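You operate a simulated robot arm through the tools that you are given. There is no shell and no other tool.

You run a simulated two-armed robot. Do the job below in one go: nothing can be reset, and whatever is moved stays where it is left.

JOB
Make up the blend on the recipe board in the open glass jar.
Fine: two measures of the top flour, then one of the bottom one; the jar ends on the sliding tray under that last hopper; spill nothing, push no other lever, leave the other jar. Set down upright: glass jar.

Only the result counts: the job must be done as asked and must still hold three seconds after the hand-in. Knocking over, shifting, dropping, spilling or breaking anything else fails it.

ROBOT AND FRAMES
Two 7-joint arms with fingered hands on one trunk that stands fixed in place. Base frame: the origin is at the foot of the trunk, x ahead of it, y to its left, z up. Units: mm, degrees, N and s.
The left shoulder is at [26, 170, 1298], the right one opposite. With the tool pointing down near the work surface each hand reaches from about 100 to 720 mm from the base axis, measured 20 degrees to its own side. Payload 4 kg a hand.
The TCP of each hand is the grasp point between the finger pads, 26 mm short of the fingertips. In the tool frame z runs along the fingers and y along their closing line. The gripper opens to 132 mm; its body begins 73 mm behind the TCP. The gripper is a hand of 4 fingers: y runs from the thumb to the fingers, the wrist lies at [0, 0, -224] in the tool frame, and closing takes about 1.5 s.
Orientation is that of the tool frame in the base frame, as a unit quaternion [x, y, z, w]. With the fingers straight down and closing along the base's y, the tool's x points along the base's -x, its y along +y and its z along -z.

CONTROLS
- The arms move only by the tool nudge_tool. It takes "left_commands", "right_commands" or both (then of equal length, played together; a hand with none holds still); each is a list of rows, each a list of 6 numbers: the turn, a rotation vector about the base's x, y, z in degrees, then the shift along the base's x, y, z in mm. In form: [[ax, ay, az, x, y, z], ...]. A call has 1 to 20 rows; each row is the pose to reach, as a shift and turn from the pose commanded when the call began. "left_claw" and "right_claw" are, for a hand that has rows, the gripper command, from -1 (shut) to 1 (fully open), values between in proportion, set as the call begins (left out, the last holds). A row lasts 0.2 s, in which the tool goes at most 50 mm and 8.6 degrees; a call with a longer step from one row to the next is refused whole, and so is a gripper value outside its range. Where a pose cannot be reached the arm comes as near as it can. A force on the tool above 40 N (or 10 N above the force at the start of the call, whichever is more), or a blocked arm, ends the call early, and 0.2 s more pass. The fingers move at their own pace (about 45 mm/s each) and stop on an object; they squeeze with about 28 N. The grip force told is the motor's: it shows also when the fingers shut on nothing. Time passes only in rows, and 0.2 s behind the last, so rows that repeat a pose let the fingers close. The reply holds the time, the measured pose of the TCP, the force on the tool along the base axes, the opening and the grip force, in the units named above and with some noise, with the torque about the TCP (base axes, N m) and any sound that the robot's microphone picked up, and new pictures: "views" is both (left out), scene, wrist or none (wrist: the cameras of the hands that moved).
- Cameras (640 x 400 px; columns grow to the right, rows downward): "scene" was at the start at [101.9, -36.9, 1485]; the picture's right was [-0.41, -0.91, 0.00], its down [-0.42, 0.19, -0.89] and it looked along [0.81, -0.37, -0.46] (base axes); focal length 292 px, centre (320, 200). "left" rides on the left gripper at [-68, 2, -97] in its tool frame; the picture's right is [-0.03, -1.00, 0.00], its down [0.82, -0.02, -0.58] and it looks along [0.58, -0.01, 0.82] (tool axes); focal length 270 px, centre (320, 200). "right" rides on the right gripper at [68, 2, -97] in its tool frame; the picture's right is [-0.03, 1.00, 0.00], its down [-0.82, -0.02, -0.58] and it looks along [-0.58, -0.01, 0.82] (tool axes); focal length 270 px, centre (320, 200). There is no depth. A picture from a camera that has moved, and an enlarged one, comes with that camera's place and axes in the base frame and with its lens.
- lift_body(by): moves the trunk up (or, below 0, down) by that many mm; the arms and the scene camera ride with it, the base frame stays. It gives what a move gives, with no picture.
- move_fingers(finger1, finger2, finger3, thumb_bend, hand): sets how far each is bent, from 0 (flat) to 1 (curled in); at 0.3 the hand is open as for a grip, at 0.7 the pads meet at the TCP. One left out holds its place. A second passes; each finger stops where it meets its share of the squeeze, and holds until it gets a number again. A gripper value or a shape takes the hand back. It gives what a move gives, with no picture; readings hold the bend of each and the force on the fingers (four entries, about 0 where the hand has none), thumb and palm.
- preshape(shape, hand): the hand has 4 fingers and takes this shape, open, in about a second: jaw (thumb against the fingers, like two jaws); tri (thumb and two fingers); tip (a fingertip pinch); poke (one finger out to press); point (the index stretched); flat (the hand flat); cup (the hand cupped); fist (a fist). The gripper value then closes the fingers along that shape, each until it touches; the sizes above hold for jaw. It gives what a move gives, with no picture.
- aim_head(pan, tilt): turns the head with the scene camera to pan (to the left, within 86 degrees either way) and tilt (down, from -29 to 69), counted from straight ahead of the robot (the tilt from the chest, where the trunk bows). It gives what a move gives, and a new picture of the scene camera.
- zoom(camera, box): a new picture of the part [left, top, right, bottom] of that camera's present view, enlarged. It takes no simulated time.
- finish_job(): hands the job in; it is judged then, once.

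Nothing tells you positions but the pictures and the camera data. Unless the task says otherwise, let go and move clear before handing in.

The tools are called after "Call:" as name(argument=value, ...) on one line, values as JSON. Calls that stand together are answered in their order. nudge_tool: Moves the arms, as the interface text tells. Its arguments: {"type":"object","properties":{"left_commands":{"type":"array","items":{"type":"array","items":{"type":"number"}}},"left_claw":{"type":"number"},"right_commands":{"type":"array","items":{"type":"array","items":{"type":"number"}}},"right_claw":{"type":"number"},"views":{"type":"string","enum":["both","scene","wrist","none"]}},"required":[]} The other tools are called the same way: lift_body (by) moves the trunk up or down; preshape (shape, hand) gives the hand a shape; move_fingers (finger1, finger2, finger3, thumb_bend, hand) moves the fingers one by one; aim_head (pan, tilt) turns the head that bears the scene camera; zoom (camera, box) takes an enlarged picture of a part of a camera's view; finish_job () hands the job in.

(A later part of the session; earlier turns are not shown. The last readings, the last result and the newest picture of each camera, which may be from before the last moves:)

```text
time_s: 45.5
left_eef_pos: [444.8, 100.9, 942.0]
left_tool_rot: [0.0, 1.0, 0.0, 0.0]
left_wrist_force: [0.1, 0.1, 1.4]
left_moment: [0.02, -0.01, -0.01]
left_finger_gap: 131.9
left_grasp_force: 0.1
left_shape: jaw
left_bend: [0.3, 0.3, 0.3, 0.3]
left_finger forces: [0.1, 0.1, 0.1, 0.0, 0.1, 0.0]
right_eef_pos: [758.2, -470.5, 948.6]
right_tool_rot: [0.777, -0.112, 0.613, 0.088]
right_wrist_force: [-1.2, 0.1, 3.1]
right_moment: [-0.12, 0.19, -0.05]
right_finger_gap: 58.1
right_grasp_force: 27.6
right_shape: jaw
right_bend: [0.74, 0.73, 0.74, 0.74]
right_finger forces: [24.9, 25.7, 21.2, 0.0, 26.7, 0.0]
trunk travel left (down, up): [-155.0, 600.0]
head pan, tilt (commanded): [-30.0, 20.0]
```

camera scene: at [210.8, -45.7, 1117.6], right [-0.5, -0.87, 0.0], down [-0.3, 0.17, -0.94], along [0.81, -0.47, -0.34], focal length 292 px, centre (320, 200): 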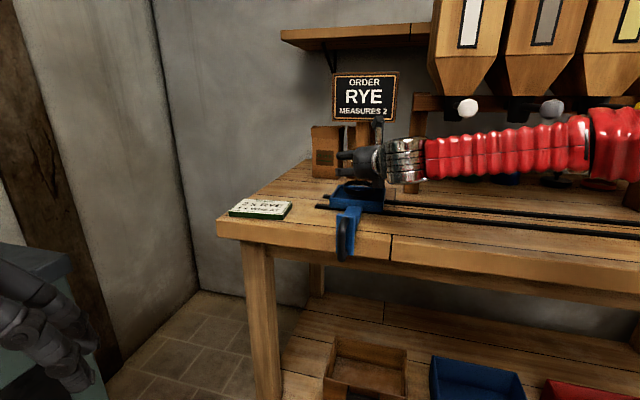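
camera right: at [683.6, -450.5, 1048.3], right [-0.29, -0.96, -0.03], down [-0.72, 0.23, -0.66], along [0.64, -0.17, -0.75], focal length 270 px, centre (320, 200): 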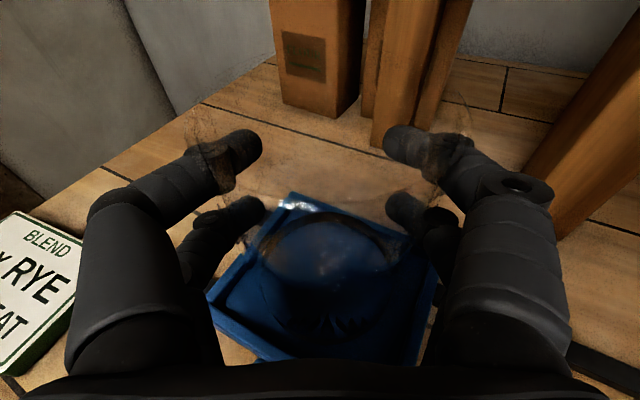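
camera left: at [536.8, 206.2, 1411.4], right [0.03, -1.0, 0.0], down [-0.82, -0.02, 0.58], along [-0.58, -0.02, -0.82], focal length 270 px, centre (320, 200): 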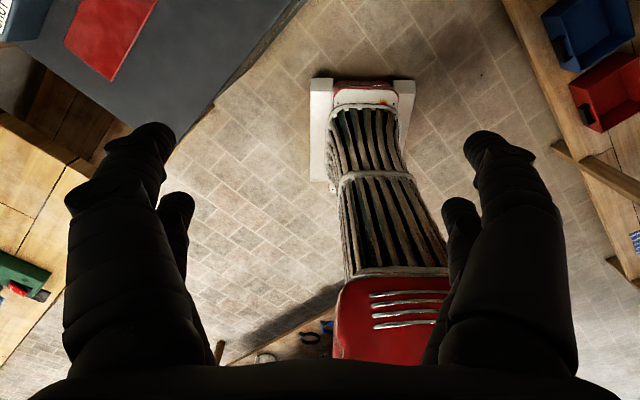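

Contact is now spread near the middle of the base, which fits the tray floor. I'll ease up another millimetre and open the fingers.

Call:
nudge_tool(right_commands=[[0, 0, 0, 0, 0, 1], [0, 0, 0, 0, 0, 1]], views="none")

Call:
nudge_tool(right_commands=[[0, 0, 0, 0, 0, 0], [0, 0, 0, 0, 0, 0], [0, 0, 0, 0, 0, 0], [0, 0, 0, 0, 0, 0], [0, 0, 0, 0, 0, 0], [0, 0, 0, 0, 0, 0], [0, 0, 0, 0, 0, 0], [0, 0, 0, 0, 0, 0]], right_claw=1, views="both")

Call:
zoom(camera="scene", box=[320, 140, 400, 220])

```text
time_s: 46.1
left_eef_pos: [445.1, 99.5, 942.8]
left_tool_rot: [0.001, 1.0, 0.0, -0.001]
left_wrist_force: [-0.2, -0.2, 0.2]
left_moment: [0.01, -0.02, 0.0]
left_finger_gap: 132.1
left_grasp_force: 0.1
left_shape: jaw
left_bend: [0.3, 0.3, 0.3, 0.3]
left_finger forces: [0.0, 0.0, 0.1, 0.0, 0.0, 0.1]
right_eef_pos: [759.7, -469.3, 950.7]
right_tool_rot: [0.778, -0.113, 0.612, 0.088]
right_wrist_force: [-0.7, 0.4, -1.5]
right_moment: [-0.04, 0.07, -0.03]
right_finger_gap: 57.9
right_grasp_force: 27.6
right_shape: jaw
right_bend: [0.74, 0.73, 0.74, 0.75]
right_finger forces: [23.9, 26.8, 22.5, 0.0, 26.0, 0.0]
trunk travel left (down, up): [-155.0, 600.0]
head pan, tilt (commanded): [-30.0, 20.0]
```

```text
time_s: 48.0
left_eef_pos: [445.1, 99.9, 943.1]
left_tool_rot: [0.0, 1.0, 0.0, -0.001]
left_wrist_force: [0.2, -1.2, -0.1]
left_moment: [0.0, 0.02, 0.03]
left_finger_gap: 132.2
left_grasp_force: 0.0
left_shape: jaw
left_bend: [0.3, 0.3, 0.3, 0.3]
left_finger forces: [0.0, 0.1, 0.0, 0.0, 0.0, 0.0]
right_eef_pos: [758.1, -470.4, 949.5]
right_tool_rot: [0.777, -0.114, 0.613, 0.089]
right_wrist_force: [-0.7, 0.4, 0.3]
right_moment: [-0.04, 0.0, 0.04]
right_finger_gap: 131.8
right_grasp_force: 0.1
right_shape: jaw
right_bend: [0.3, 0.3, 0.3, 0.3]
right_finger forces: [0.0, 0.1, 0.1, 0.0, 0.1, 0.0]
trunk travel left (down, up): [-155.0, 600.0]
head pan, tilt (commanded): [-30.0, 20.0]
camera scene: at [210.4, -45.5, 1117.7], right [-0.5, -0.87, 0.0], down [-0.3, 0.17, -0.94], along [0.81, -0.47, -0.34], focal length 292 px, centre (320, 200)
camera right: at [684.4, -450.0, 1039.0], right [-0.29, -0.96, -0.03], down [-0.71, 0.23, -0.66], along [0.64, -0.17, -0.75], focal length 270 px, centre (320, 200)
```

scene: 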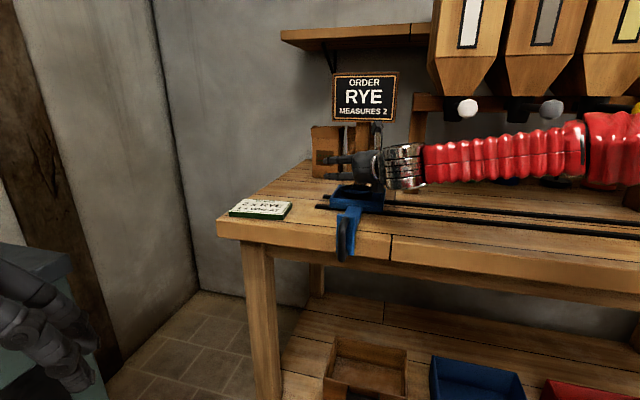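
right: 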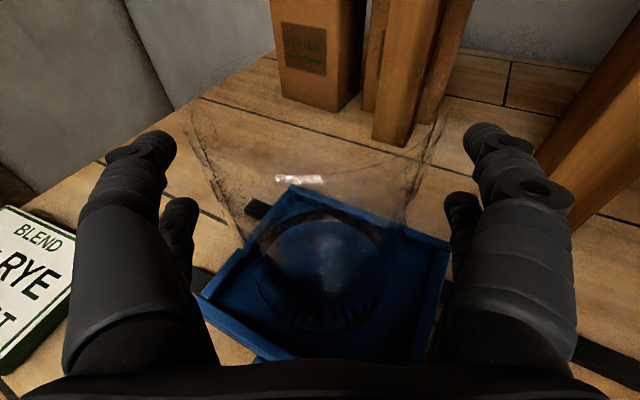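

```text
5.00 times, centred on (360, 180) of scene
camera zoom: at [210.4, -45.5, 1117.7], right [-0.5, -0.87, 0.0], down [-0.3, 0.17, -0.94], along [0.81, -0.47, -0.34], focal length 1458 px, centre (120, 300)
```

zoom: 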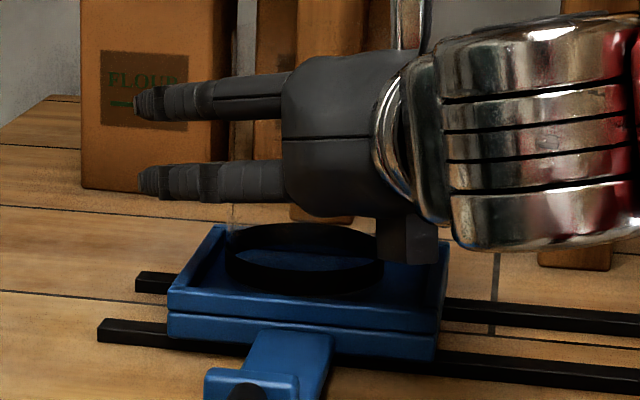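

The jar stands in the tray and the hand is open. I'll withdraw straight back along the pointing direction and then up.

Call:
nudge_tool(right_commands=[[0, 0, 0, -15, 4.5, 0], [0, 0, 0, -35, 10.4, 0], [0, 0, 0, -60, 17.8, 0], [0, 0, 0, -85, 25.2, 0], [0, 0, 0, -110, 32.6, 0], [0, 0, 0, -135, 40, 10], [0, 0, 0, -160, 47, 30], [0, 0, 0, -180, 54, 60]], views="both")

Call:
zoom(camera="scene", box=[280, 120, 440, 260])

```text
time_s: 49.8
left_eef_pos: [444.4, 100.6, 943.2]
left_tool_rot: [0.0, 1.0, 0.001, -0.001]
left_wrist_force: [-0.2, 0.4, 0.5]
left_moment: [-0.02, 0.02, 0.02]
left_finger_gap: 131.7
left_grasp_force: 0.1
left_shape: jaw
left_bend: [0.3, 0.3, 0.3, 0.3]
left_finger forces: [0.0, 0.0, 0.0, 0.0, 0.0, 0.0]
right_eef_pos: [577.4, -414.2, 1010.6]
right_tool_rot: [0.777, -0.113, 0.613, 0.088]
right_wrist_force: [0.5, -0.1, 0.4]
right_moment: [0.02, 0.02, 0.0]
right_finger_gap: 132.0
right_grasp_force: 0.0
right_shape: jaw
right_bend: [0.3, 0.3, 0.3, 0.3]
right_finger forces: [0.0, 0.0, 0.0, 0.0, 0.1, 0.0]
trunk travel left (down, up): [-155.0, 600.0]
head pan, tilt (commanded): [-30.0, 20.0]
camera scene: at [209.9, -45.5, 1117.9], right [-0.5, -0.87, 0.0], down [-0.3, 0.17, -0.94], along [0.81, -0.47, -0.34], focal length 292 px, centre (320, 200)
camera right: at [503.2, -394.8, 1099.3], right [-0.29, -0.96, -0.03], down [-0.72, 0.23, -0.66], along [0.64, -0.17, -0.75], focal length 270 px, centre (320, 200)
```

scene: 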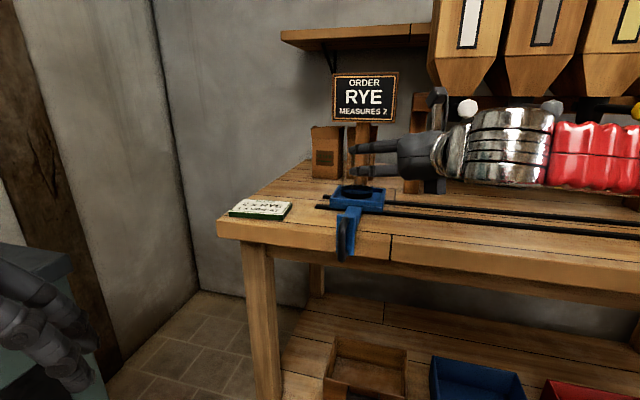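
right: 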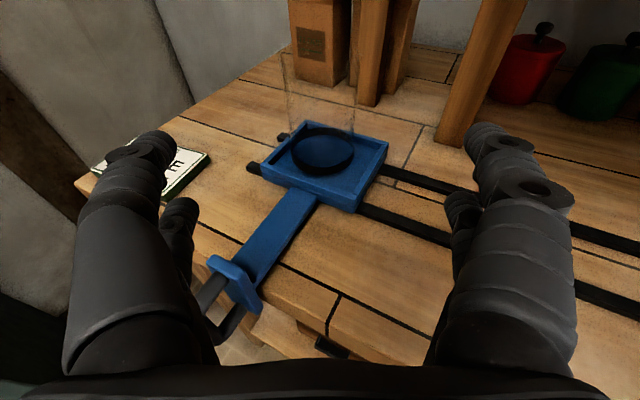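

```text
2.86 times, centred on (360, 190) of scene
camera zoom: at [209.9, -45.5, 1117.9], right [-0.5, -0.87, 0.0], down [-0.3, 0.17, -0.94], along [0.81, -0.47, -0.34], focal length 833 px, centre (206, 229)
```

zoom: 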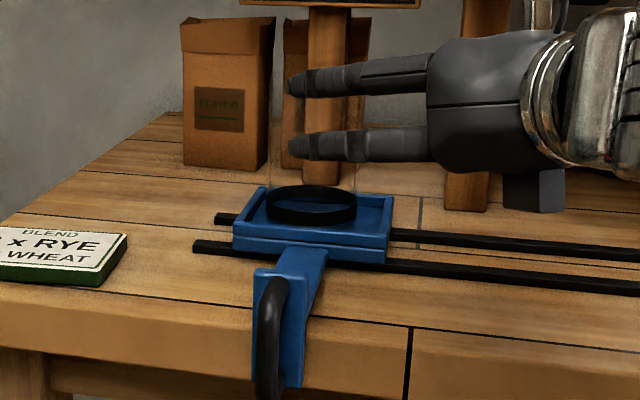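

The jar stands upright in the tray and the hand is clear of it. Before sliding the tray I want a closer look at how the levers are hinged and where the nozzles sit.

Call:
nudge_tool(right_commands=[[0, 0, 0, -35, 25, 20], [0, 0, 0, -70, 50, 40], [0, 0, 0, -100, 80, 50]], views="none")

Call:
aim_head(pan=-55, tilt=8)

```text
time_s: 50.5
left_eef_pos: [443.2, 99.4, 943.0]
left_tool_rot: [0.0, 1.0, 0.0, 0.0]
left_wrist_force: [0.5, 1.0, -0.8]
left_moment: [0.02, 0.01, 0.01]
left_finger_gap: 132.0
left_grasp_force: 0.0
left_shape: jaw
left_bend: [0.3, 0.3, 0.3, 0.3]
left_finger forces: [0.1, 0.0, 0.0, 0.0, 0.1, 0.1]
right_eef_pos: [488.8, -338.5, 1073.0]
right_tool_rot: [0.778, -0.113, 0.612, 0.088]
right_wrist_force: [0.1, -0.1, -0.1]
right_moment: [-0.02, 0.01, -0.01]
right_finger_gap: 132.0
right_grasp_force: 0.0
right_shape: jaw
right_bend: [0.3, 0.3, 0.3, 0.3]
right_finger forces: [0.0, 0.0, 0.0, 0.0, 0.0, 0.0]
right hand out of reach, approached as far as the arm can: row 3
trunk travel left (down, up): [-155.0, 600.0]
head pan, tilt (commanded): [-30.0, 20.0]
```

```text
time_s: 51.4
left_eef_pos: [444.5, 100.7, 942.2]
left_tool_rot: [0.0, 1.0, -0.001, 0.0]
left_wrist_force: [1.1, 0.4, 0.1]
left_moment: [0.03, 0.01, 0.02]
left_finger_gap: 131.7
left_grasp_force: 0.1
left_shape: jaw
left_bend: [0.3, 0.3, 0.3, 0.3]
left_finger forces: [0.1, 0.1, 0.0, 0.0, 0.0, 0.0]
right_eef_pos: [488.3, -339.6, 1072.9]
right_tool_rot: [0.778, -0.113, 0.612, 0.088]
right_wrist_force: [0.0, 0.0, 0.7]
right_moment: [0.0, -0.04, 0.04]
right_finger_gap: 132.1
right_grasp_force: 0.1
right_shape: jaw
right_bend: [0.3, 0.3, 0.3, 0.3]
right_finger forces: [0.0, 0.1, 0.1, 0.0, 0.0, 0.0]
trunk travel left (down, up): [-155.0, 600.0]
head pan, tilt (commanded): [-55.0, 8.0]
camera scene: at [182.7, -74.7, 1137.3], right [-0.82, -0.57, 0.0], down [-0.08, 0.11, -0.99], along [0.57, -0.81, -0.14], focal length 292 px, centre (320, 200)
```

scene: 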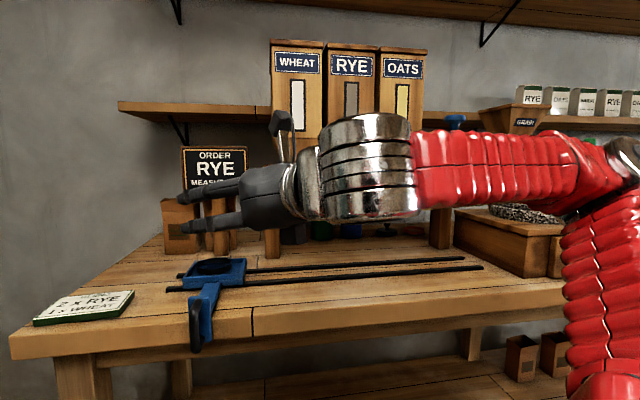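

The arm blocks the levers from here, but the handle is in view. I'll zoom in on it.

Call:
zoom(camera="scene", box=[150, 240, 270, 370])

Call:
zoom(camera="right", box=[160, 80, 480, 360])

```text
3.08 times, centred on (210, 305) of scene
camera zoom: at [182.7, -74.7, 1137.3], right [-0.82, -0.57, 0.0], down [-0.08, 0.11, -0.99], along [0.57, -0.81, -0.14], focal length 897 px, centre (658, -123)
```

zoom: 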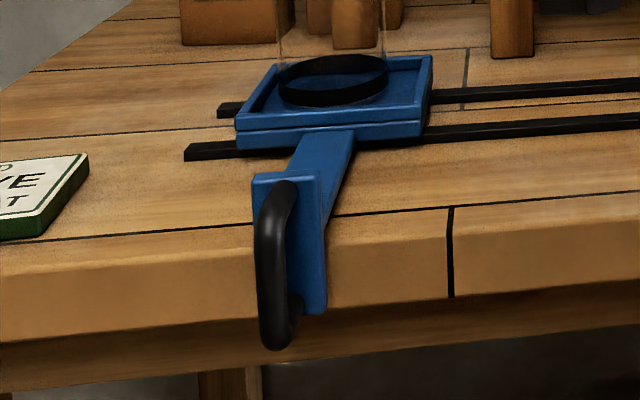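

```text
1.43 times, centred on (320, 220) of right
camera zoom: at [414.3, -319.7, 1161.0], right [-0.29, -0.96, -0.03], down [-0.72, 0.23, -0.66], along [0.63, -0.17, -0.75], focal length 386 px, centre (320, 171)
```

zoom: 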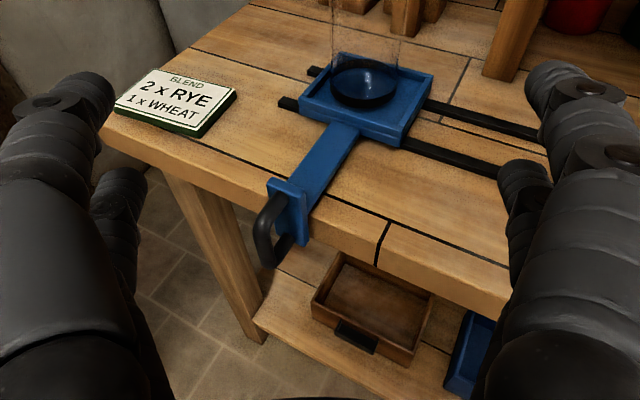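

The handle is a D-bar at about (602,-318), standing off a plate at n≈696, with the plate top at z≈896. I'll turn the hand to point mostly down with its closing line along the rails, so it can straddle the bar. Pitch comes first, then yaw.

Call:
nudge_tool(right_commands=[[2.3, 7.7, 0, 0, 0, 0], [4.6, 15.3, 0, 0, 0, 0], [6.8, 23, 0, 0, 0, 0], [9.1, 30.7, 0, 0, 5, 0], [11.4, 38.3, 0, 10, 10, 0], [13.7, 46, 0, 20, 15, 0], [14.7, 49.5, 0, 30, 20, 0]], views="none")

Call:
nudge_tool(right_commands=[[0, 0, -7, 10, 0, -10], [0, 0, -14, 20, 0, -20], [0, 0, -21, 30, 0, -30], [0, 0, -28.5, 40, 0, -40]], views="both")

```text
time_s: 53.0
left_eef_pos: [446.5, 99.2, 943.1]
left_tool_rot: [-0.001, 1.0, -0.001, 0.0]
left_wrist_force: [0.0, -0.4, 0.8]
left_moment: [0.01, 0.03, 0.01]
left_finger_gap: 131.8
left_grasp_force: 0.0
left_shape: jaw
left_bend: [0.3, 0.3, 0.3, 0.3]
left_finger forces: [0.0, 0.0, 0.1, 0.0, 0.1, 0.1]
right_eef_pos: [520.6, -317.4, 1071.3]
right_tool_rot: [0.966, -0.141, 0.213, 0.03]
right_wrist_force: [0.1, 0.3, 0.2]
right_moment: [0.0, 0.03, -0.01]
right_finger_gap: 132.2
right_grasp_force: 0.0
right_shape: jaw
right_bend: [0.3, 0.3, 0.3, 0.3]
right_finger forces: [0.0, 0.0, 0.0, 0.0, 0.0, 0.1]
trunk travel left (down, up): [-155.0, 600.0]
head pan, tilt (commanded): [-55.0, 8.0]
```

```text
time_s: 54.0
left_eef_pos: [445.7, 101.0, 943.0]
left_tool_rot: [0.0, 1.0, 0.0, -0.001]
left_wrist_force: [0.2, -0.9, -0.2]
left_moment: [0.04, -0.01, 0.02]
left_finger_gap: 131.8
left_grasp_force: 0.1
left_shape: jaw
left_bend: [0.3, 0.3, 0.3, 0.3]
left_finger forces: [0.0, 0.1, 0.1, 0.0, 0.0, 0.0]
right_eef_pos: [558.2, -317.1, 1034.0]
right_tool_rot: [0.902, -0.375, 0.198, 0.082]
right_wrist_force: [-0.6, 0.3, 0.4]
right_moment: [-0.02, -0.03, -0.04]
right_finger_gap: 131.8
right_grasp_force: 0.1
right_shape: jaw
right_bend: [0.3, 0.3, 0.3, 0.3]
right_finger forces: [0.0, 0.0, 0.0, 0.0, 0.1, 0.0]
trunk travel left (down, up): [-155.0, 600.0]
head pan, tilt (commanded): [-55.0, 8.0]
camera scene: at [183.3, -74.9, 1137.1], right [-0.82, -0.57, 0.0], down [-0.08, 0.11, -0.99], along [0.57, -0.81, -0.14], focal length 292 px, centre (320, 200)
camera right: at [572.5, -334.3, 1148.5], right [-0.73, -0.69, -0.01], down [-0.68, 0.71, 0.18], along [-0.12, 0.14, -0.98], focal length 270 px, centre (320, 200)
```

scene: 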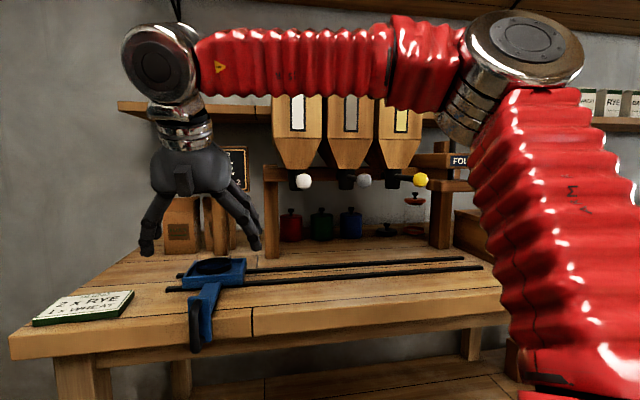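
right: 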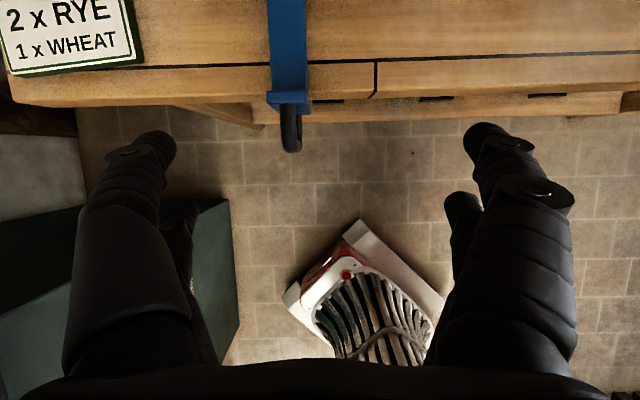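

Now the levers are in clear view at nearly their own height. I'll zoom in on them, and on the handle from the wrist camera.

Call:
zoom(camera="scene", box=[260, 90, 450, 290])

Call:
zoom(camera="right", box=[220, 0, 420, 200])

```text
2.00 times, centred on (355, 190) of scene
camera zoom: at [183.3, -74.9, 1137.1], right [-0.82, -0.57, 0.0], down [-0.08, 0.11, -0.99], along [0.57, -0.81, -0.14], focal length 583 px, centre (250, 220)
```

zoom: 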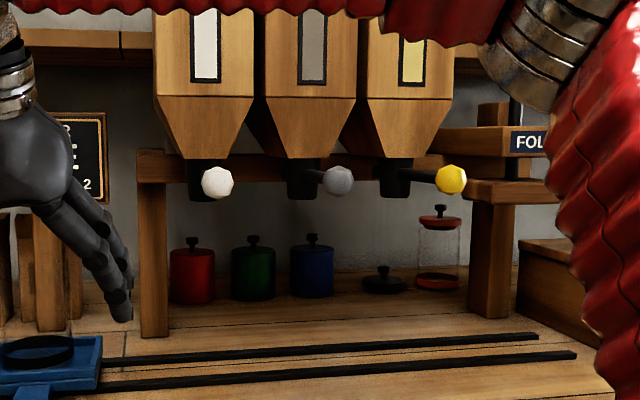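

```text
2.00 times, centred on (320, 100) of right
camera zoom: at [572.5, -334.3, 1148.5], right [-0.73, -0.69, -0.01], down [-0.68, 0.71, 0.18], along [-0.12, 0.14, -0.98], focal length 541 px, centre (320, 400)
```

zoom: 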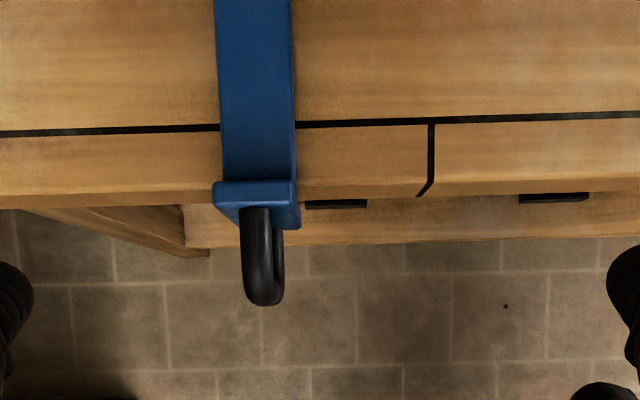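

The levers are horizontal rods running forward from the nozzles, with nozzle bottoms at z≈1063, wheat at e≈-8 and rye at e≈111. The tray sits at e≈-200. I'll lower the open hand astride the handle plate as a loose cage and pause above it to check.

Call:
nudge_tool(right_commands=[[0, 0, 0, 25, -7, 0], [0, 0, 0, 54.8, -14.5, 0], [0, 0, 0, 54.8, -14.5, -30], [0, 0, 0, 54.8, -14.5, -60], [0, 0, 0, 54.8, -14.5, -95]], views="both")

```text
time_s: 55.2
left_eef_pos: [445.3, 99.7, 943.2]
left_tool_rot: [0.0, 1.0, 0.0, -0.001]
left_wrist_force: [-0.2, -0.7, -0.6]
left_moment: [0.01, 0.02, -0.03]
left_finger_gap: 131.8
left_grasp_force: 0.1
left_shape: jaw
left_bend: [0.3, 0.3, 0.3, 0.3]
left_finger forces: [0.1, 0.1, 0.1, 0.0, 0.1, 0.0]
right_eef_pos: [613.9, -334.4, 936.7]
right_tool_rot: [0.902, -0.374, 0.2, 0.082]
right_wrist_force: [0.2, -0.5, -1.2]
right_moment: [-0.01, 0.0, -0.02]
right_finger_gap: 131.9
right_grasp_force: 0.1
right_shape: jaw
right_bend: [0.3, 0.3, 0.3, 0.3]
right_finger forces: [0.0, 0.0, 0.1, 0.0, 0.1, 0.1]
trunk travel left (down, up): [-155.0, 600.0]
head pan, tilt (commanded): [-55.0, 8.0]
camera scene: at [183.2, -74.8, 1137.2], right [-0.82, -0.57, 0.0], down [-0.08, 0.11, -0.99], along [0.57, -0.81, -0.14], focal length 292 px, centre (320, 200)
camera right: at [627.3, -350.9, 1052.4], right [-0.72, -0.69, -0.01], down [-0.68, 0.71, 0.18], along [-0.12, 0.14, -0.98], focal length 270 px, centre (320, 200)
```

scene: 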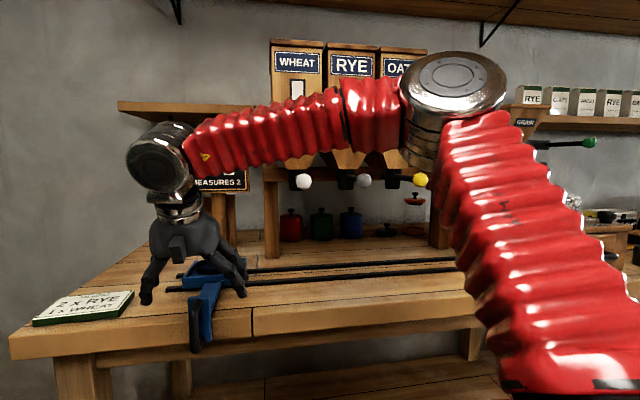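
right: 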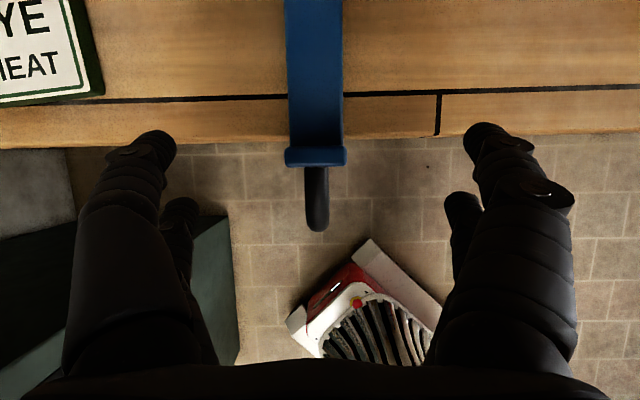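

The hand is well centred on the plate, though the bench edge is really at n≈701. I'll ease back 6 mm and lower to z≈884 so the fingertips stay above bench level, then narrow the fingers loosely around the plate.

Call:
nudge_tool(right_commands=[[0, 0, 0, -4.6, 4.6, -10], [0, 0, 0, -4.6, 4.6, -25], [0, 0, 0, -4.6, 4.6, -40], [0, 0, 0, -4.6, 4.6, -52.7]], views="none")

Call:
nudge_tool(right_commands=[[0, 0, 0, 0, 0, 0], [0, 0, 0, 0, 0, 0], [0, 0, 0, 0, 0, 0], [0, 0, 0, 0, 0, 0], [0, 0, 0, 0, 0, 0], [0, 0, 0, 0, 0, 0]], right_claw=-0.15, views="both")

```text
time_s: 56.2
left_eef_pos: [444.4, 100.1, 942.5]
left_tool_rot: [0.0, 1.0, -0.001, 0.0]
left_wrist_force: [0.2, -0.5, 0.4]
left_moment: [0.0, 0.01, 0.01]
left_finger_gap: 132.0
left_grasp_force: 0.1
left_shape: jaw
left_bend: [0.3, 0.3, 0.3, 0.3]
left_finger forces: [0.0, 0.1, 0.0, 0.0, 0.1, 0.1]
right_eef_pos: [607.7, -329.1, 886.8]
right_tool_rot: [0.902, -0.374, 0.2, 0.082]
right_wrist_force: [0.7, -0.2, -0.4]
right_moment: [-0.02, -0.02, -0.02]
right_finger_gap: 132.1
right_grasp_force: 0.1
right_shape: jaw
right_bend: [0.3, 0.3, 0.3, 0.3]
right_finger forces: [0.0, 0.0, 0.1, 0.0, 0.1, 0.1]
trunk travel left (down, up): [-155.0, 600.0]
head pan, tilt (commanded): [-55.0, 8.0]
```

```text
time_s: 57.6
left_eef_pos: [445.1, 100.0, 943.2]
left_tool_rot: [0.0, 1.0, 0.0, -0.001]
left_wrist_force: [-0.1, -0.2, 0.6]
left_moment: [0.0, 0.01, 0.0]
left_finger_gap: 131.7
left_grasp_force: 0.1
left_shape: jaw
left_bend: [0.3, 0.3, 0.3, 0.3]
left_finger forces: [0.1, 0.1, 0.0, 0.0, 0.1, 0.0]
right_eef_pos: [608.7, -329.5, 886.2]
right_tool_rot: [0.902, -0.374, 0.199, 0.083]
right_wrist_force: [0.5, 0.3, 0.2]
right_moment: [0.03, 0.02, -0.03]
right_finger_gap: 56.9
right_grasp_force: 0.0
right_shape: jaw
right_bend: [0.73, 0.73, 0.73, 0.7]
right_finger forces: [0.1, 0.1, 0.0, 0.0, 0.0, 0.1]
trunk travel left (down, up): [-155.0, 600.0]
head pan, tilt (commanded): [-55.0, 8.0]
camera scene: at [182.9, -74.8, 1137.3], right [-0.82, -0.57, 0.0], down [-0.08, 0.11, -0.99], along [0.57, -0.81, -0.14], focal length 292 px, centre (320, 200)
camera right: at [622.9, -344.9, 1002.5], right [-0.72, -0.69, -0.01], down [-0.68, 0.71, 0.18], along [-0.12, 0.14, -0.98], focal length 270 px, centre (320, 200)
```

scene: 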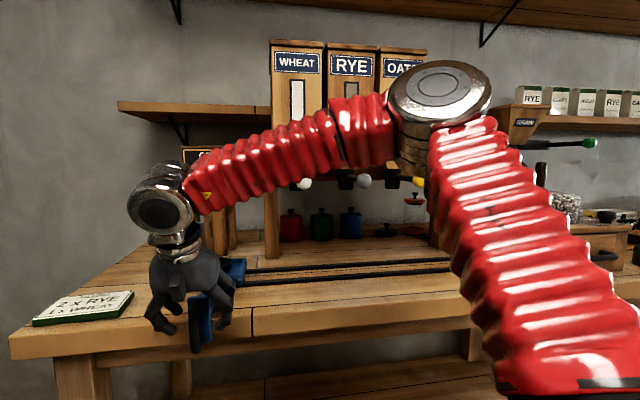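
right: 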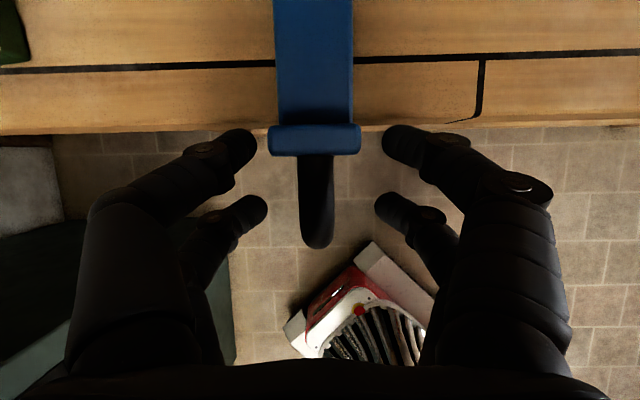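

The fingers cage the plate with small gaps on both sides. I'll slide it slowly along the rails and check that the tray and jar follow.

Call:
nudge_tool(right_commands=[[0, 0, 0, -4, -4, 0], [0, 0, 0, -8, -8, 0], [0, 0, 0, -12, -12, 0], [0, 0, 0, -16, -16, 0], [0, 0, 0, -20, -20, 0], [0, 0, 0, -24, -24, 0], [0, 0, 0, -28, -28, 0]], views="both")

```text
time_s: 59.2
left_eef_pos: [444.8, 100.6, 942.0]
left_tool_rot: [0.0, 1.0, 0.001, -0.001]
left_wrist_force: [1.1, 0.8, -0.8]
left_moment: [-0.01, 0.01, -0.01]
left_finger_gap: 131.9
left_grasp_force: 0.0
left_shape: jaw
left_bend: [0.3, 0.3, 0.3, 0.3]
left_finger forces: [0.0, 0.0, 0.0, 0.0, 0.1, 0.1]
right_eef_pos: [579.8, -356.1, 884.3]
right_tool_rot: [0.902, -0.375, 0.199, 0.082]
right_wrist_force: [0.1, 0.2, -0.2]
right_moment: [0.02, 0.0, -0.01]
right_finger_gap: 57.3
right_grasp_force: 0.1
right_shape: jaw
right_bend: [0.73, 0.73, 0.73, 0.7]
right_finger forces: [0.0, 0.0, 0.0, 0.1, 0.4, 0.0]
trunk travel left (down, up): [-155.0, 600.0]
head pan, tilt (commanded): [-55.0, 8.0]
camera scene: at [182.8, -74.8, 1137.3], right [-0.82, -0.57, 0.0], down [-0.08, 0.11, -0.99], along [0.57, -0.81, -0.14], focal length 292 px, centre (320, 200)
camera right: at [594.4, -372.4, 1000.5], right [-0.72, -0.69, -0.01], down [-0.68, 0.71, 0.18], along [-0.12, 0.14, -0.98], focal length 270 px, centre (320, 200)
```

scene: 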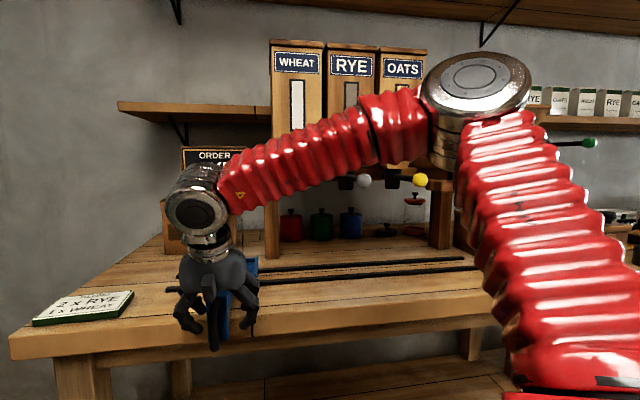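
right: 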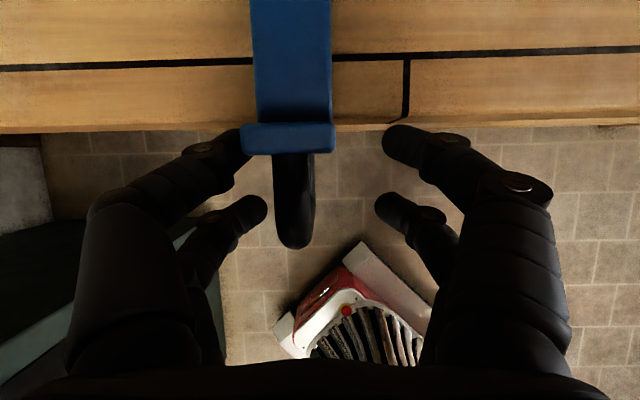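

The tray slides easily with almost no force, and the plate rides against the left finger. I'll continue slowly for the next 140 mm.

Call:
nudge_tool(right_commands=[[0, 0, 0, -4, -4, 0], [0, 0, 0, -10, -10, 0], [0, 0, 0, -17, -17, 0], [0, 0, 0, -24, -24, 0], [0, 0, 0, -31, -31, 0], [0, 0, 0, -38, -38, 0], [0, 0, 0, -45, -45, 0], [0, 0, 0, -52, -52, 0], [0, 0, 0, -59, -59, 0], [0, 0, 0, -66, -66, 0], [0, 0, 0, -73, -73, 0], [0, 0, 0, -80, -80, 0], [0, 0, 0, -87, -87, 0], [0, 0, 0, -93, -93, 0], [0, 0, 0, -97, -97, 0], [0, 0, 0, -99, -99, 0]], views="both")

```text
time_s: 62.6
left_eef_pos: [444.8, 98.7, 942.9]
left_tool_rot: [0.0, 1.0, 0.0, -0.001]
left_wrist_force: [-0.5, 0.5, 1.1]
left_moment: [0.01, 0.04, 0.01]
left_finger_gap: 132.0
left_grasp_force: 0.1
left_shape: jaw
left_bend: [0.3, 0.3, 0.3, 0.3]
left_finger forces: [0.0, 0.0, 0.0, 0.0, 0.0, 0.0]
right_eef_pos: [480.2, -455.8, 884.2]
right_tool_rot: [0.902, -0.375, 0.199, 0.084]
right_wrist_force: [1.4, 0.5, -0.5]
right_moment: [0.03, 0.03, 0.03]
right_finger_gap: 57.6
right_grasp_force: 0.1
right_shape: jaw
right_bend: [0.73, 0.73, 0.73, 0.7]
right_finger forces: [0.0, 0.0, 0.1, 0.0, 0.8, 0.1]
trunk travel left (down, up): [-155.0, 600.0]
head pan, tilt (commanded): [-55.0, 8.0]
camera scene: at [182.8, -74.8, 1137.3], right [-0.82, -0.57, 0.0], down [-0.08, 0.11, -0.99], along [0.57, -0.81, -0.14], focal length 292 px, centre (320, 200)
camera right: at [494.7, -471.5, 1000.3], right [-0.72, -0.69, -0.01], down [-0.68, 0.71, 0.18], along [-0.12, 0.14, -0.98], focal length 270 px, centre (320, 200)
```

scene: 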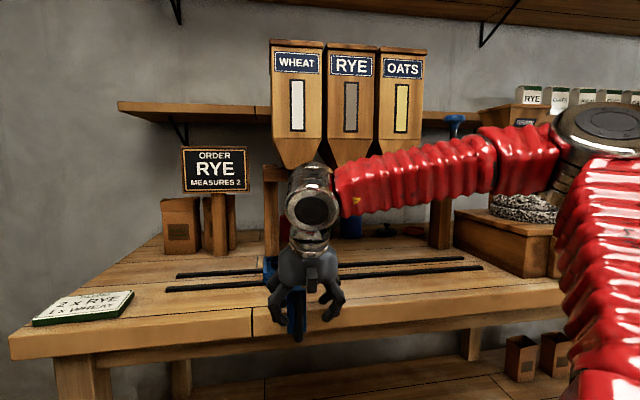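
right: 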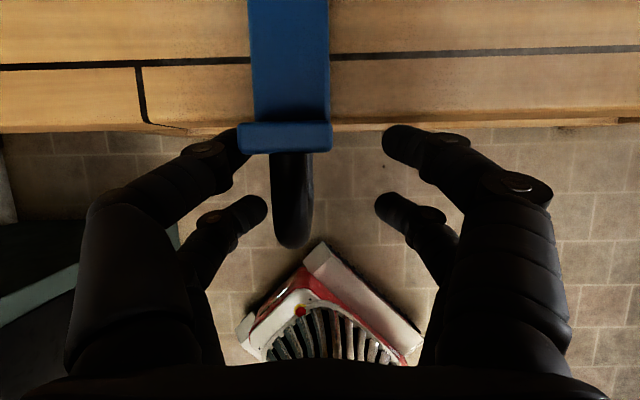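

The tray is following cleanly and sits at about e≈-31. I'll carry on toward the rye hopper and stop a little short to check alignment.

Call:
nudge_tool(right_commands=[[0, 0, 0, -4, -4, 0], [0, 0, 0, -10, -10, 0], [0, 0, 0, -17, -17, 0], [0, 0, 0, -24, -24, 0], [0, 0, 0, -31, -31, 0], [0, 0, 0, -38, -38, 0], [0, 0, 0, -45, -45, 0], [0, 0, 0, -52, -52, 0], [0, 0, 0, -59, -59, 0], [0, 0, 0, -66, -66, 0], [0, 0, 0, -73, -73, 0], [0, 0, 0, -80, -80, 0], [0, 0, 0, -86, -86, 0], [0, 0, 0, -91, -91, 0], [0, 0, 0, -94, -94, 0], [0, 0, 0, -95, -95, 0]], views="both")

```text
time_s: 66.0
left_eef_pos: [444.5, 100.0, 942.4]
left_tool_rot: [0.0, 1.0, 0.0, -0.001]
left_wrist_force: [-0.1, -0.3, 0.1]
left_moment: [-0.02, 0.01, 0.01]
left_finger_gap: 131.9
left_grasp_force: 0.2
left_shape: jaw
left_bend: [0.3, 0.3, 0.3, 0.3]
left_finger forces: [0.1, 0.0, 0.1, 0.1, 0.1, 0.0]
right_eef_pos: [386.0, -550.7, 884.4]
right_tool_rot: [0.902, -0.374, 0.2, 0.081]
right_wrist_force: [-0.8, -0.4, -1.3]
right_moment: [0.02, 0.0, 0.03]
right_finger_gap: 56.6
right_grasp_force: 0.1
right_shape: jaw
right_bend: [0.73, 0.73, 0.73, 0.7]
right_finger forces: [0.0, 0.0, 0.0, 0.0, 0.0, 0.0]
trunk travel left (down, up): [-155.0, 600.0]
head pan, tilt (commanded): [-55.0, 8.0]
camera scene: at [182.6, -74.8, 1137.3], right [-0.82, -0.57, 0.0], down [-0.08, 0.11, -0.99], along [0.57, -0.81, -0.14], focal length 292 px, centre (320, 200)
camera right: at [399.6, -567.1, 1000.2], right [-0.72, -0.69, -0.01], down [-0.68, 0.71, 0.18], along [-0.12, 0.14, -0.98], focal length 270 px, centre (320, 200)
```

scene: 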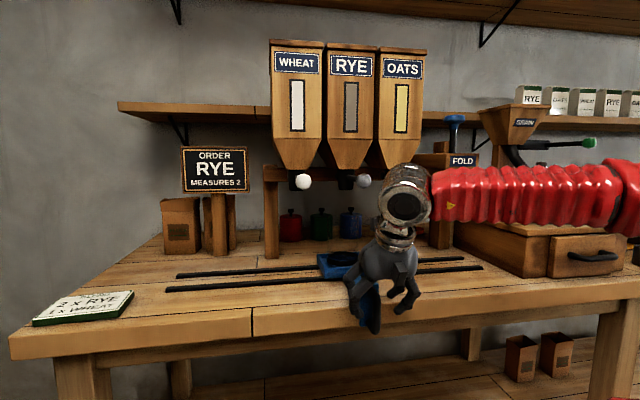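
right: 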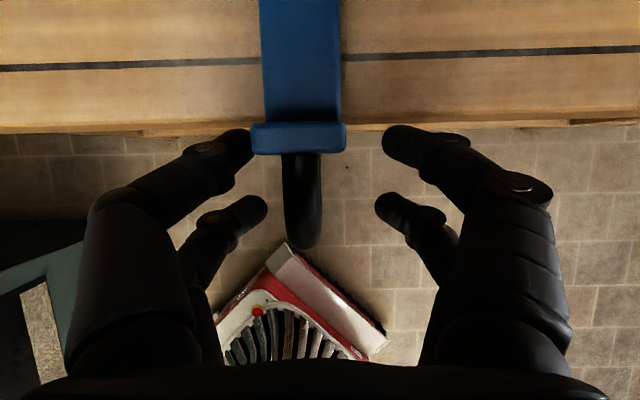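

The tray should now be at about e≈108, close to the rye nozzle. I'll zoom in on the jar under the hopper.

Call:
zoom(camera="scene", box=[280, 140, 440, 300])

Call:
zoom(camera="right", box=[220, 80, 420, 260])

```text
2.50 times, centred on (360, 220) of scene
camera zoom: at [182.6, -74.8, 1137.3], right [-0.82, -0.57, 0.0], down [-0.08, 0.11, -0.99], along [0.57, -0.81, -0.14], focal length 729 px, centre (220, 150)
```

zoom: 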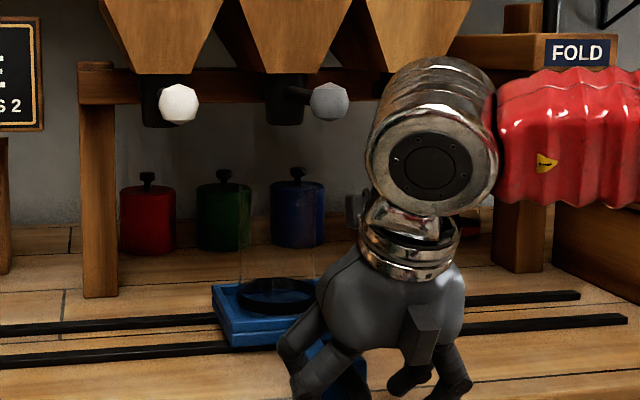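

```text
2.22 times, centred on (320, 170) of right
camera zoom: at [399.6, -567.1, 1000.2], right [-0.72, -0.69, -0.01], down [-0.68, 0.71, 0.18], along [-0.12, 0.14, -0.98], focal length 601 px, centre (320, 267)
```

zoom: 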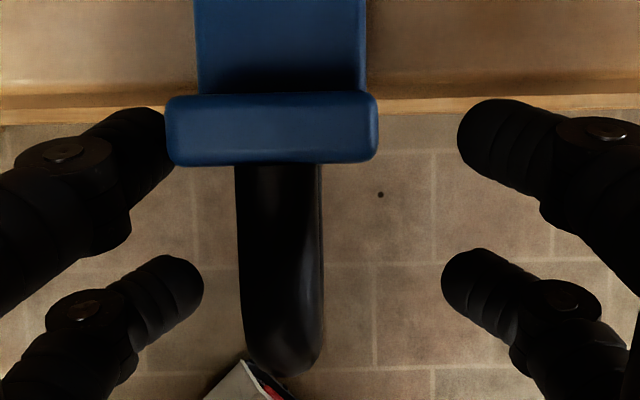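

The jar is about 5 mm short of the nozzle line, so I'll nudge the tray 5 mm more.

Call:
nudge_tool(right_commands=[[0, 0, 0, -1.2, -1.2, 0], [0, 0, 0, -2.4, -2.4, 0], [0, 0, 0, -3.6, -3.6, 0], [0, 0, 0, -3.6, -3.6, 0]], views="wrist")

Call:
zoom(camera="scene", box=[280, 140, 440, 300])

```text
time_s: 67.0
left_eef_pos: [445.1, 100.4, 942.9]
left_tool_rot: [0.0, 1.0, -0.001, 0.0]
left_wrist_force: [0.0, 1.0, -0.7]
left_moment: [0.0, 0.01, 0.0]
left_finger_gap: 131.9
left_grasp_force: 0.2
left_shape: jaw
left_bend: [0.3, 0.3, 0.3, 0.3]
left_finger forces: [0.0, 0.0, 0.0, 0.1, 0.1, 0.1]
right_eef_pos: [382.0, -553.8, 883.8]
right_tool_rot: [0.902, -0.374, 0.2, 0.081]
right_wrist_force: [0.5, -0.1, 0.2]
right_moment: [0.01, -0.02, 0.05]
right_finger_gap: 56.7
right_grasp_force: 0.0
right_shape: jaw
right_bend: [0.73, 0.73, 0.73, 0.7]
right_finger forces: [0.0, 0.1, 0.0, 0.0, 0.9, 0.0]
trunk travel left (down, up): [-155.0, 600.0]
head pan, tilt (commanded): [-55.0, 8.0]
camera right: at [396.5, -570.4, 999.4], right [-0.72, -0.69, -0.01], down [-0.68, 0.71, 0.18], along [-0.12, 0.14, -0.98], focal length 270 px, centre (320, 200)
```

right: 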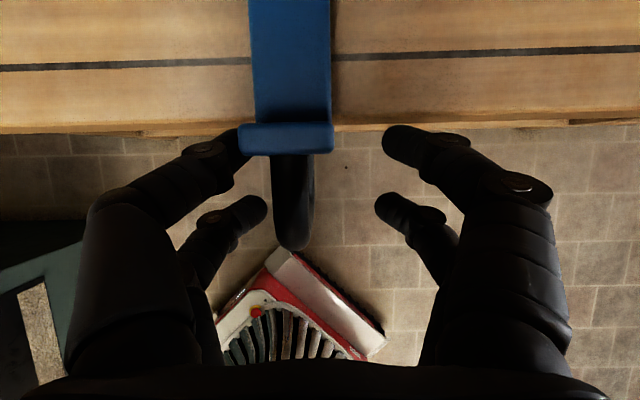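

```text
2.50 times, centred on (360, 220) of scene
camera zoom: at [182.6, -74.8, 1137.3], right [-0.82, -0.57, 0.0], down [-0.08, 0.11, -0.99], along [0.57, -0.81, -0.14], focal length 729 px, centre (220, 150)
```

zoom: 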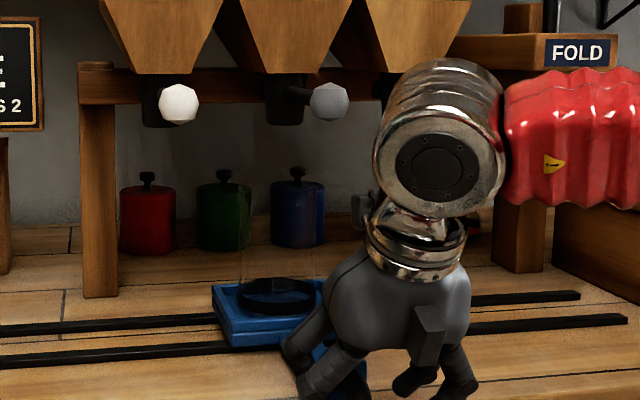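

The fingertip has only just come up against the plate again and the tray hasn't moved yet. I'll push about 4 mm more and see if it follows.

Call:
nudge_tool(right_commands=[[0, 0, 0, -1, -1, 0], [0, 0, 0, -2, -2, 0], [0, 0, 0, -3, -3, 0], [0, 0, 0, -3, -3, 0]], views="wrist")

Call:
zoom(camera="scene", box=[280, 140, 440, 300])

```text
time_s: 68.0
left_eef_pos: [445.1, 99.5, 943.0]
left_tool_rot: [0.0, 1.0, 0.0, -0.001]
left_wrist_force: [0.2, 0.0, -0.7]
left_moment: [-0.01, 0.0, -0.01]
left_finger_gap: 131.8
left_grasp_force: 0.0
left_shape: jaw
left_bend: [0.3, 0.3, 0.3, 0.3]
left_finger forces: [0.0, 0.1, 0.0, 0.0, 0.1, 0.0]
right_eef_pos: [379.2, -556.6, 885.2]
right_tool_rot: [0.902, -0.374, 0.199, 0.082]
right_wrist_force: [1.6, 1.8, -2.2]
right_moment: [0.03, -0.01, -0.01]
right_finger_gap: 58.5
right_grasp_force: 0.0
right_shape: jaw
right_bend: [0.73, 0.73, 0.73, 0.7]
right_finger forces: [0.0, 0.0, 0.0, 0.0, 2.0, 0.0]
trunk travel left (down, up): [-155.0, 600.0]
head pan, tilt (commanded): [-55.0, 8.0]
camera right: at [393.8, -572.8, 1000.4], right [-0.72, -0.69, -0.01], down [-0.68, 0.71, 0.18], along [-0.12, 0.14, -0.98], focal length 270 px, centre (320, 200)
```

right: 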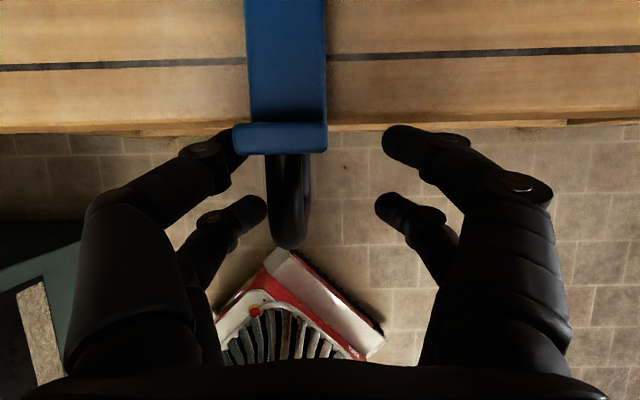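

```text
2.50 times, centred on (360, 220) of scene
camera zoom: at [182.8, -74.7, 1137.3], right [-0.82, -0.57, 0.0], down [-0.08, 0.11, -0.99], along [0.57, -0.81, -0.14], focal length 729 px, centre (220, 150)
```

zoom: 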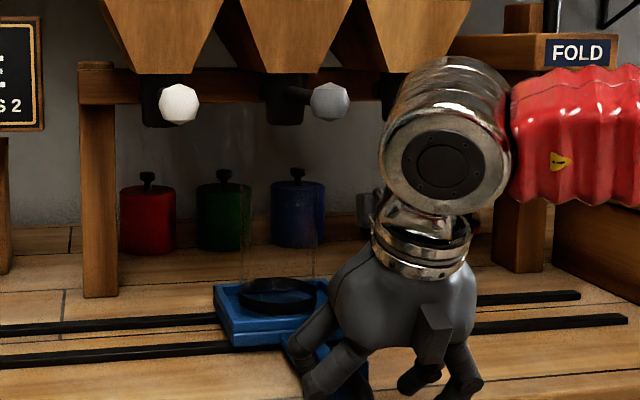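

The resistance rose to 2 N while the tray moved only 1–2 mm, so there may be a detent here. I'll back the hand off and see where the tray settles.

Call:
nudge_tool(right_commands=[[0, 0, 0, 2, 2, 0], [0, 0, 0, 4, 4, 0], [0, 0, 0, 6, 6, 0], [0, 0, 0, 8, 8, 0], [0, 0, 0, 8, 8, 0]], views="wrist")

Call:
zoom(camera="scene", box=[280, 140, 440, 300])

```text
time_s: 69.2
left_eef_pos: [444.8, 100.8, 943.8]
left_tool_rot: [0.0, 1.0, 0.0, 0.0]
left_wrist_force: [0.1, 0.2, -1.3]
left_moment: [-0.02, 0.05, 0.01]
left_finger_gap: 132.0
left_grasp_force: 0.0
left_shape: jaw
left_bend: [0.3, 0.3, 0.3, 0.3]
left_finger forces: [0.0, 0.0, 0.0, 0.0, 0.0, 0.0]
right_eef_pos: [386.7, -548.9, 883.0]
right_tool_rot: [0.902, -0.375, 0.199, 0.082]
right_wrist_force: [0.1, -0.2, 0.2]
right_moment: [0.02, -0.02, -0.03]
right_finger_gap: 56.8
right_grasp_force: 0.0
right_shape: jaw
right_bend: [0.73, 0.73, 0.73, 0.7]
right_finger forces: [0.0, 0.0, 0.1, 0.0, 0.0, 0.1]
trunk travel left (down, up): [-155.0, 600.0]
head pan, tilt (commanded): [-55.0, 8.0]
camera right: at [400.8, -564.7, 999.5], right [-0.72, -0.69, -0.01], down [-0.68, 0.71, 0.18], along [-0.12, 0.14, -0.98], focal length 270 px, centre (320, 200)
```

right: 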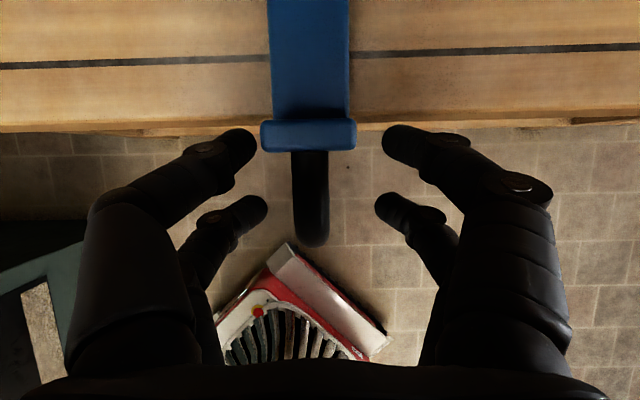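

```text
2.50 times, centred on (360, 220) of scene
camera zoom: at [182.6, -74.8, 1137.3], right [-0.82, -0.57, 0.0], down [-0.08, 0.11, -0.99], along [0.57, -0.81, -0.14], focal length 729 px, centre (220, 150)
```

zoom: 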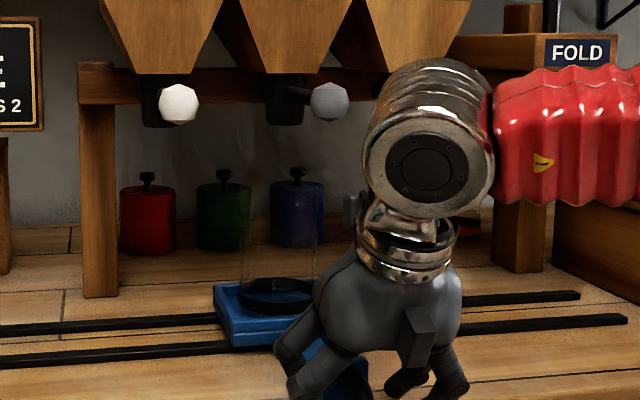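

The tray stays where it's left, at e≈110, with the jar within about 4 mm of the nozzle line. I'll lift the hand straight up off the handle, back away from the bench, and then raise the trunk for the lever work.

Call:
nudge_tool(right_commands=[[0, 0, 0, 0, 0, 15], [0, 0, 0, 0, 0, 35], [0, 0, 0, 0, 0, 60], [0, 0, 0, -10, 10, 85], [0, 0, 0, -25, 25, 100], [0, 0, 0, -42, 42, 110]], views="none")

Call:
lift_body(by=170)

Call:
aim_head(pan=-55, tilt=18)

```text
time_s: 70.6
left_eef_pos: [445.2, 100.2, 942.8]
left_tool_rot: [-0.001, 1.0, 0.0, 0.0]
left_wrist_force: [0.0, -0.3, -0.1]
left_moment: [0.0, 0.0, 0.03]
left_finger_gap: 131.9
left_grasp_force: 0.1
left_shape: jaw
left_bend: [0.3, 0.3, 0.3, 0.3]
left_finger forces: [0.0, 0.1, 0.0, 0.1, 0.1, 0.0]
right_eef_pos: [344.3, -506.5, 994.3]
right_tool_rot: [0.902, -0.375, 0.199, 0.083]
right_wrist_force: [-0.5, 0.3, 0.7]
right_moment: [-0.01, 0.01, 0.02]
right_finger_gap: 56.6
right_grasp_force: 0.2
right_shape: jaw
right_bend: [0.73, 0.73, 0.73, 0.7]
right_finger forces: [0.0, 0.0, 0.1, 0.0, 0.0, 0.0]
trunk travel left (down, up): [-155.0, 600.0]
head pan, tilt (commanded): [-55.0, 8.0]
```

```text
time_s: 72.6
left_eef_pos: [445.8, 100.2, 1112.5]
left_tool_rot: [0.0, 1.0, 0.0, -0.001]
left_wrist_force: [0.3, 0.7, -0.2]
left_moment: [-0.01, -0.01, -0.05]
left_finger_gap: 131.9
left_grasp_force: 0.1
left_shape: jaw
left_bend: [0.3, 0.3, 0.3, 0.3]
left_finger forces: [0.0, 0.0, 0.1, 0.1, 0.0, 0.0]
right_eef_pos: [346.5, -507.5, 1164.0]
right_tool_rot: [0.902, -0.375, 0.198, 0.083]
right_wrist_force: [0.7, 0.2, 0.3]
right_moment: [-0.03, 0.02, -0.01]
right_finger_gap: 56.5
right_grasp_force: 0.0
right_shape: jaw
right_bend: [0.73, 0.73, 0.73, 0.7]
right_finger forces: [0.0, 0.1, 0.0, 0.0, 0.1, 0.0]
trunk travel left (down, up): [-325.0, 430.0]
head pan, tilt (commanded): [-55.0, 8.0]
```

```text
time_s: 73.3
left_eef_pos: [444.7, 100.3, 1113.7]
left_tool_rot: [0.0, 1.0, 0.0, 0.0]
left_wrist_force: [-0.7, 0.4, 0.7]
left_moment: [-0.01, 0.02, -0.06]
left_finger_gap: 131.8
left_grasp_force: 0.0
left_shape: jaw
left_bend: [0.3, 0.3, 0.3, 0.3]
left_finger forces: [0.1, 0.0, 0.0, 0.0, 0.1, 0.1]
right_eef_pos: [344.5, -508.0, 1164.2]
right_tool_rot: [0.902, -0.374, 0.199, 0.082]
right_wrist_force: [0.5, -0.4, -0.4]
right_moment: [0.0, 0.0, 0.04]
right_finger_gap: 56.4
right_grasp_force: 0.2
right_shape: jaw
right_bend: [0.73, 0.73, 0.73, 0.7]
right_finger forces: [0.1, 0.0, 0.1, 0.0, 0.0, 0.0]
trunk travel left (down, up): [-325.0, 430.0]
head pan, tilt (commanded): [-55.0, 18.0]
camera scene: at [112.2, -75.4, 1297.9], right [-0.82, -0.57, 0.0], down [-0.18, 0.25, -0.95], along [0.55, -0.78, -0.31], focal length 292 px, centre (320, 200)
```

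scene: 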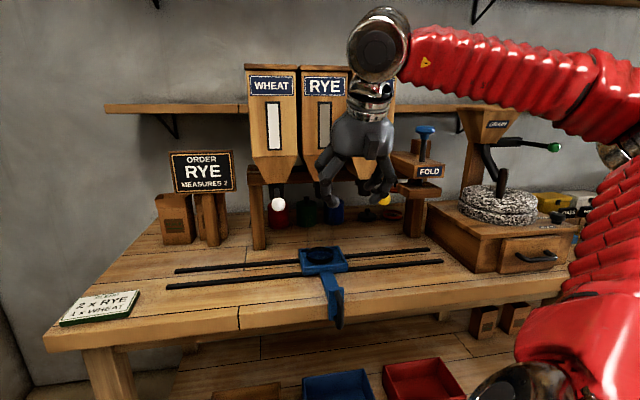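

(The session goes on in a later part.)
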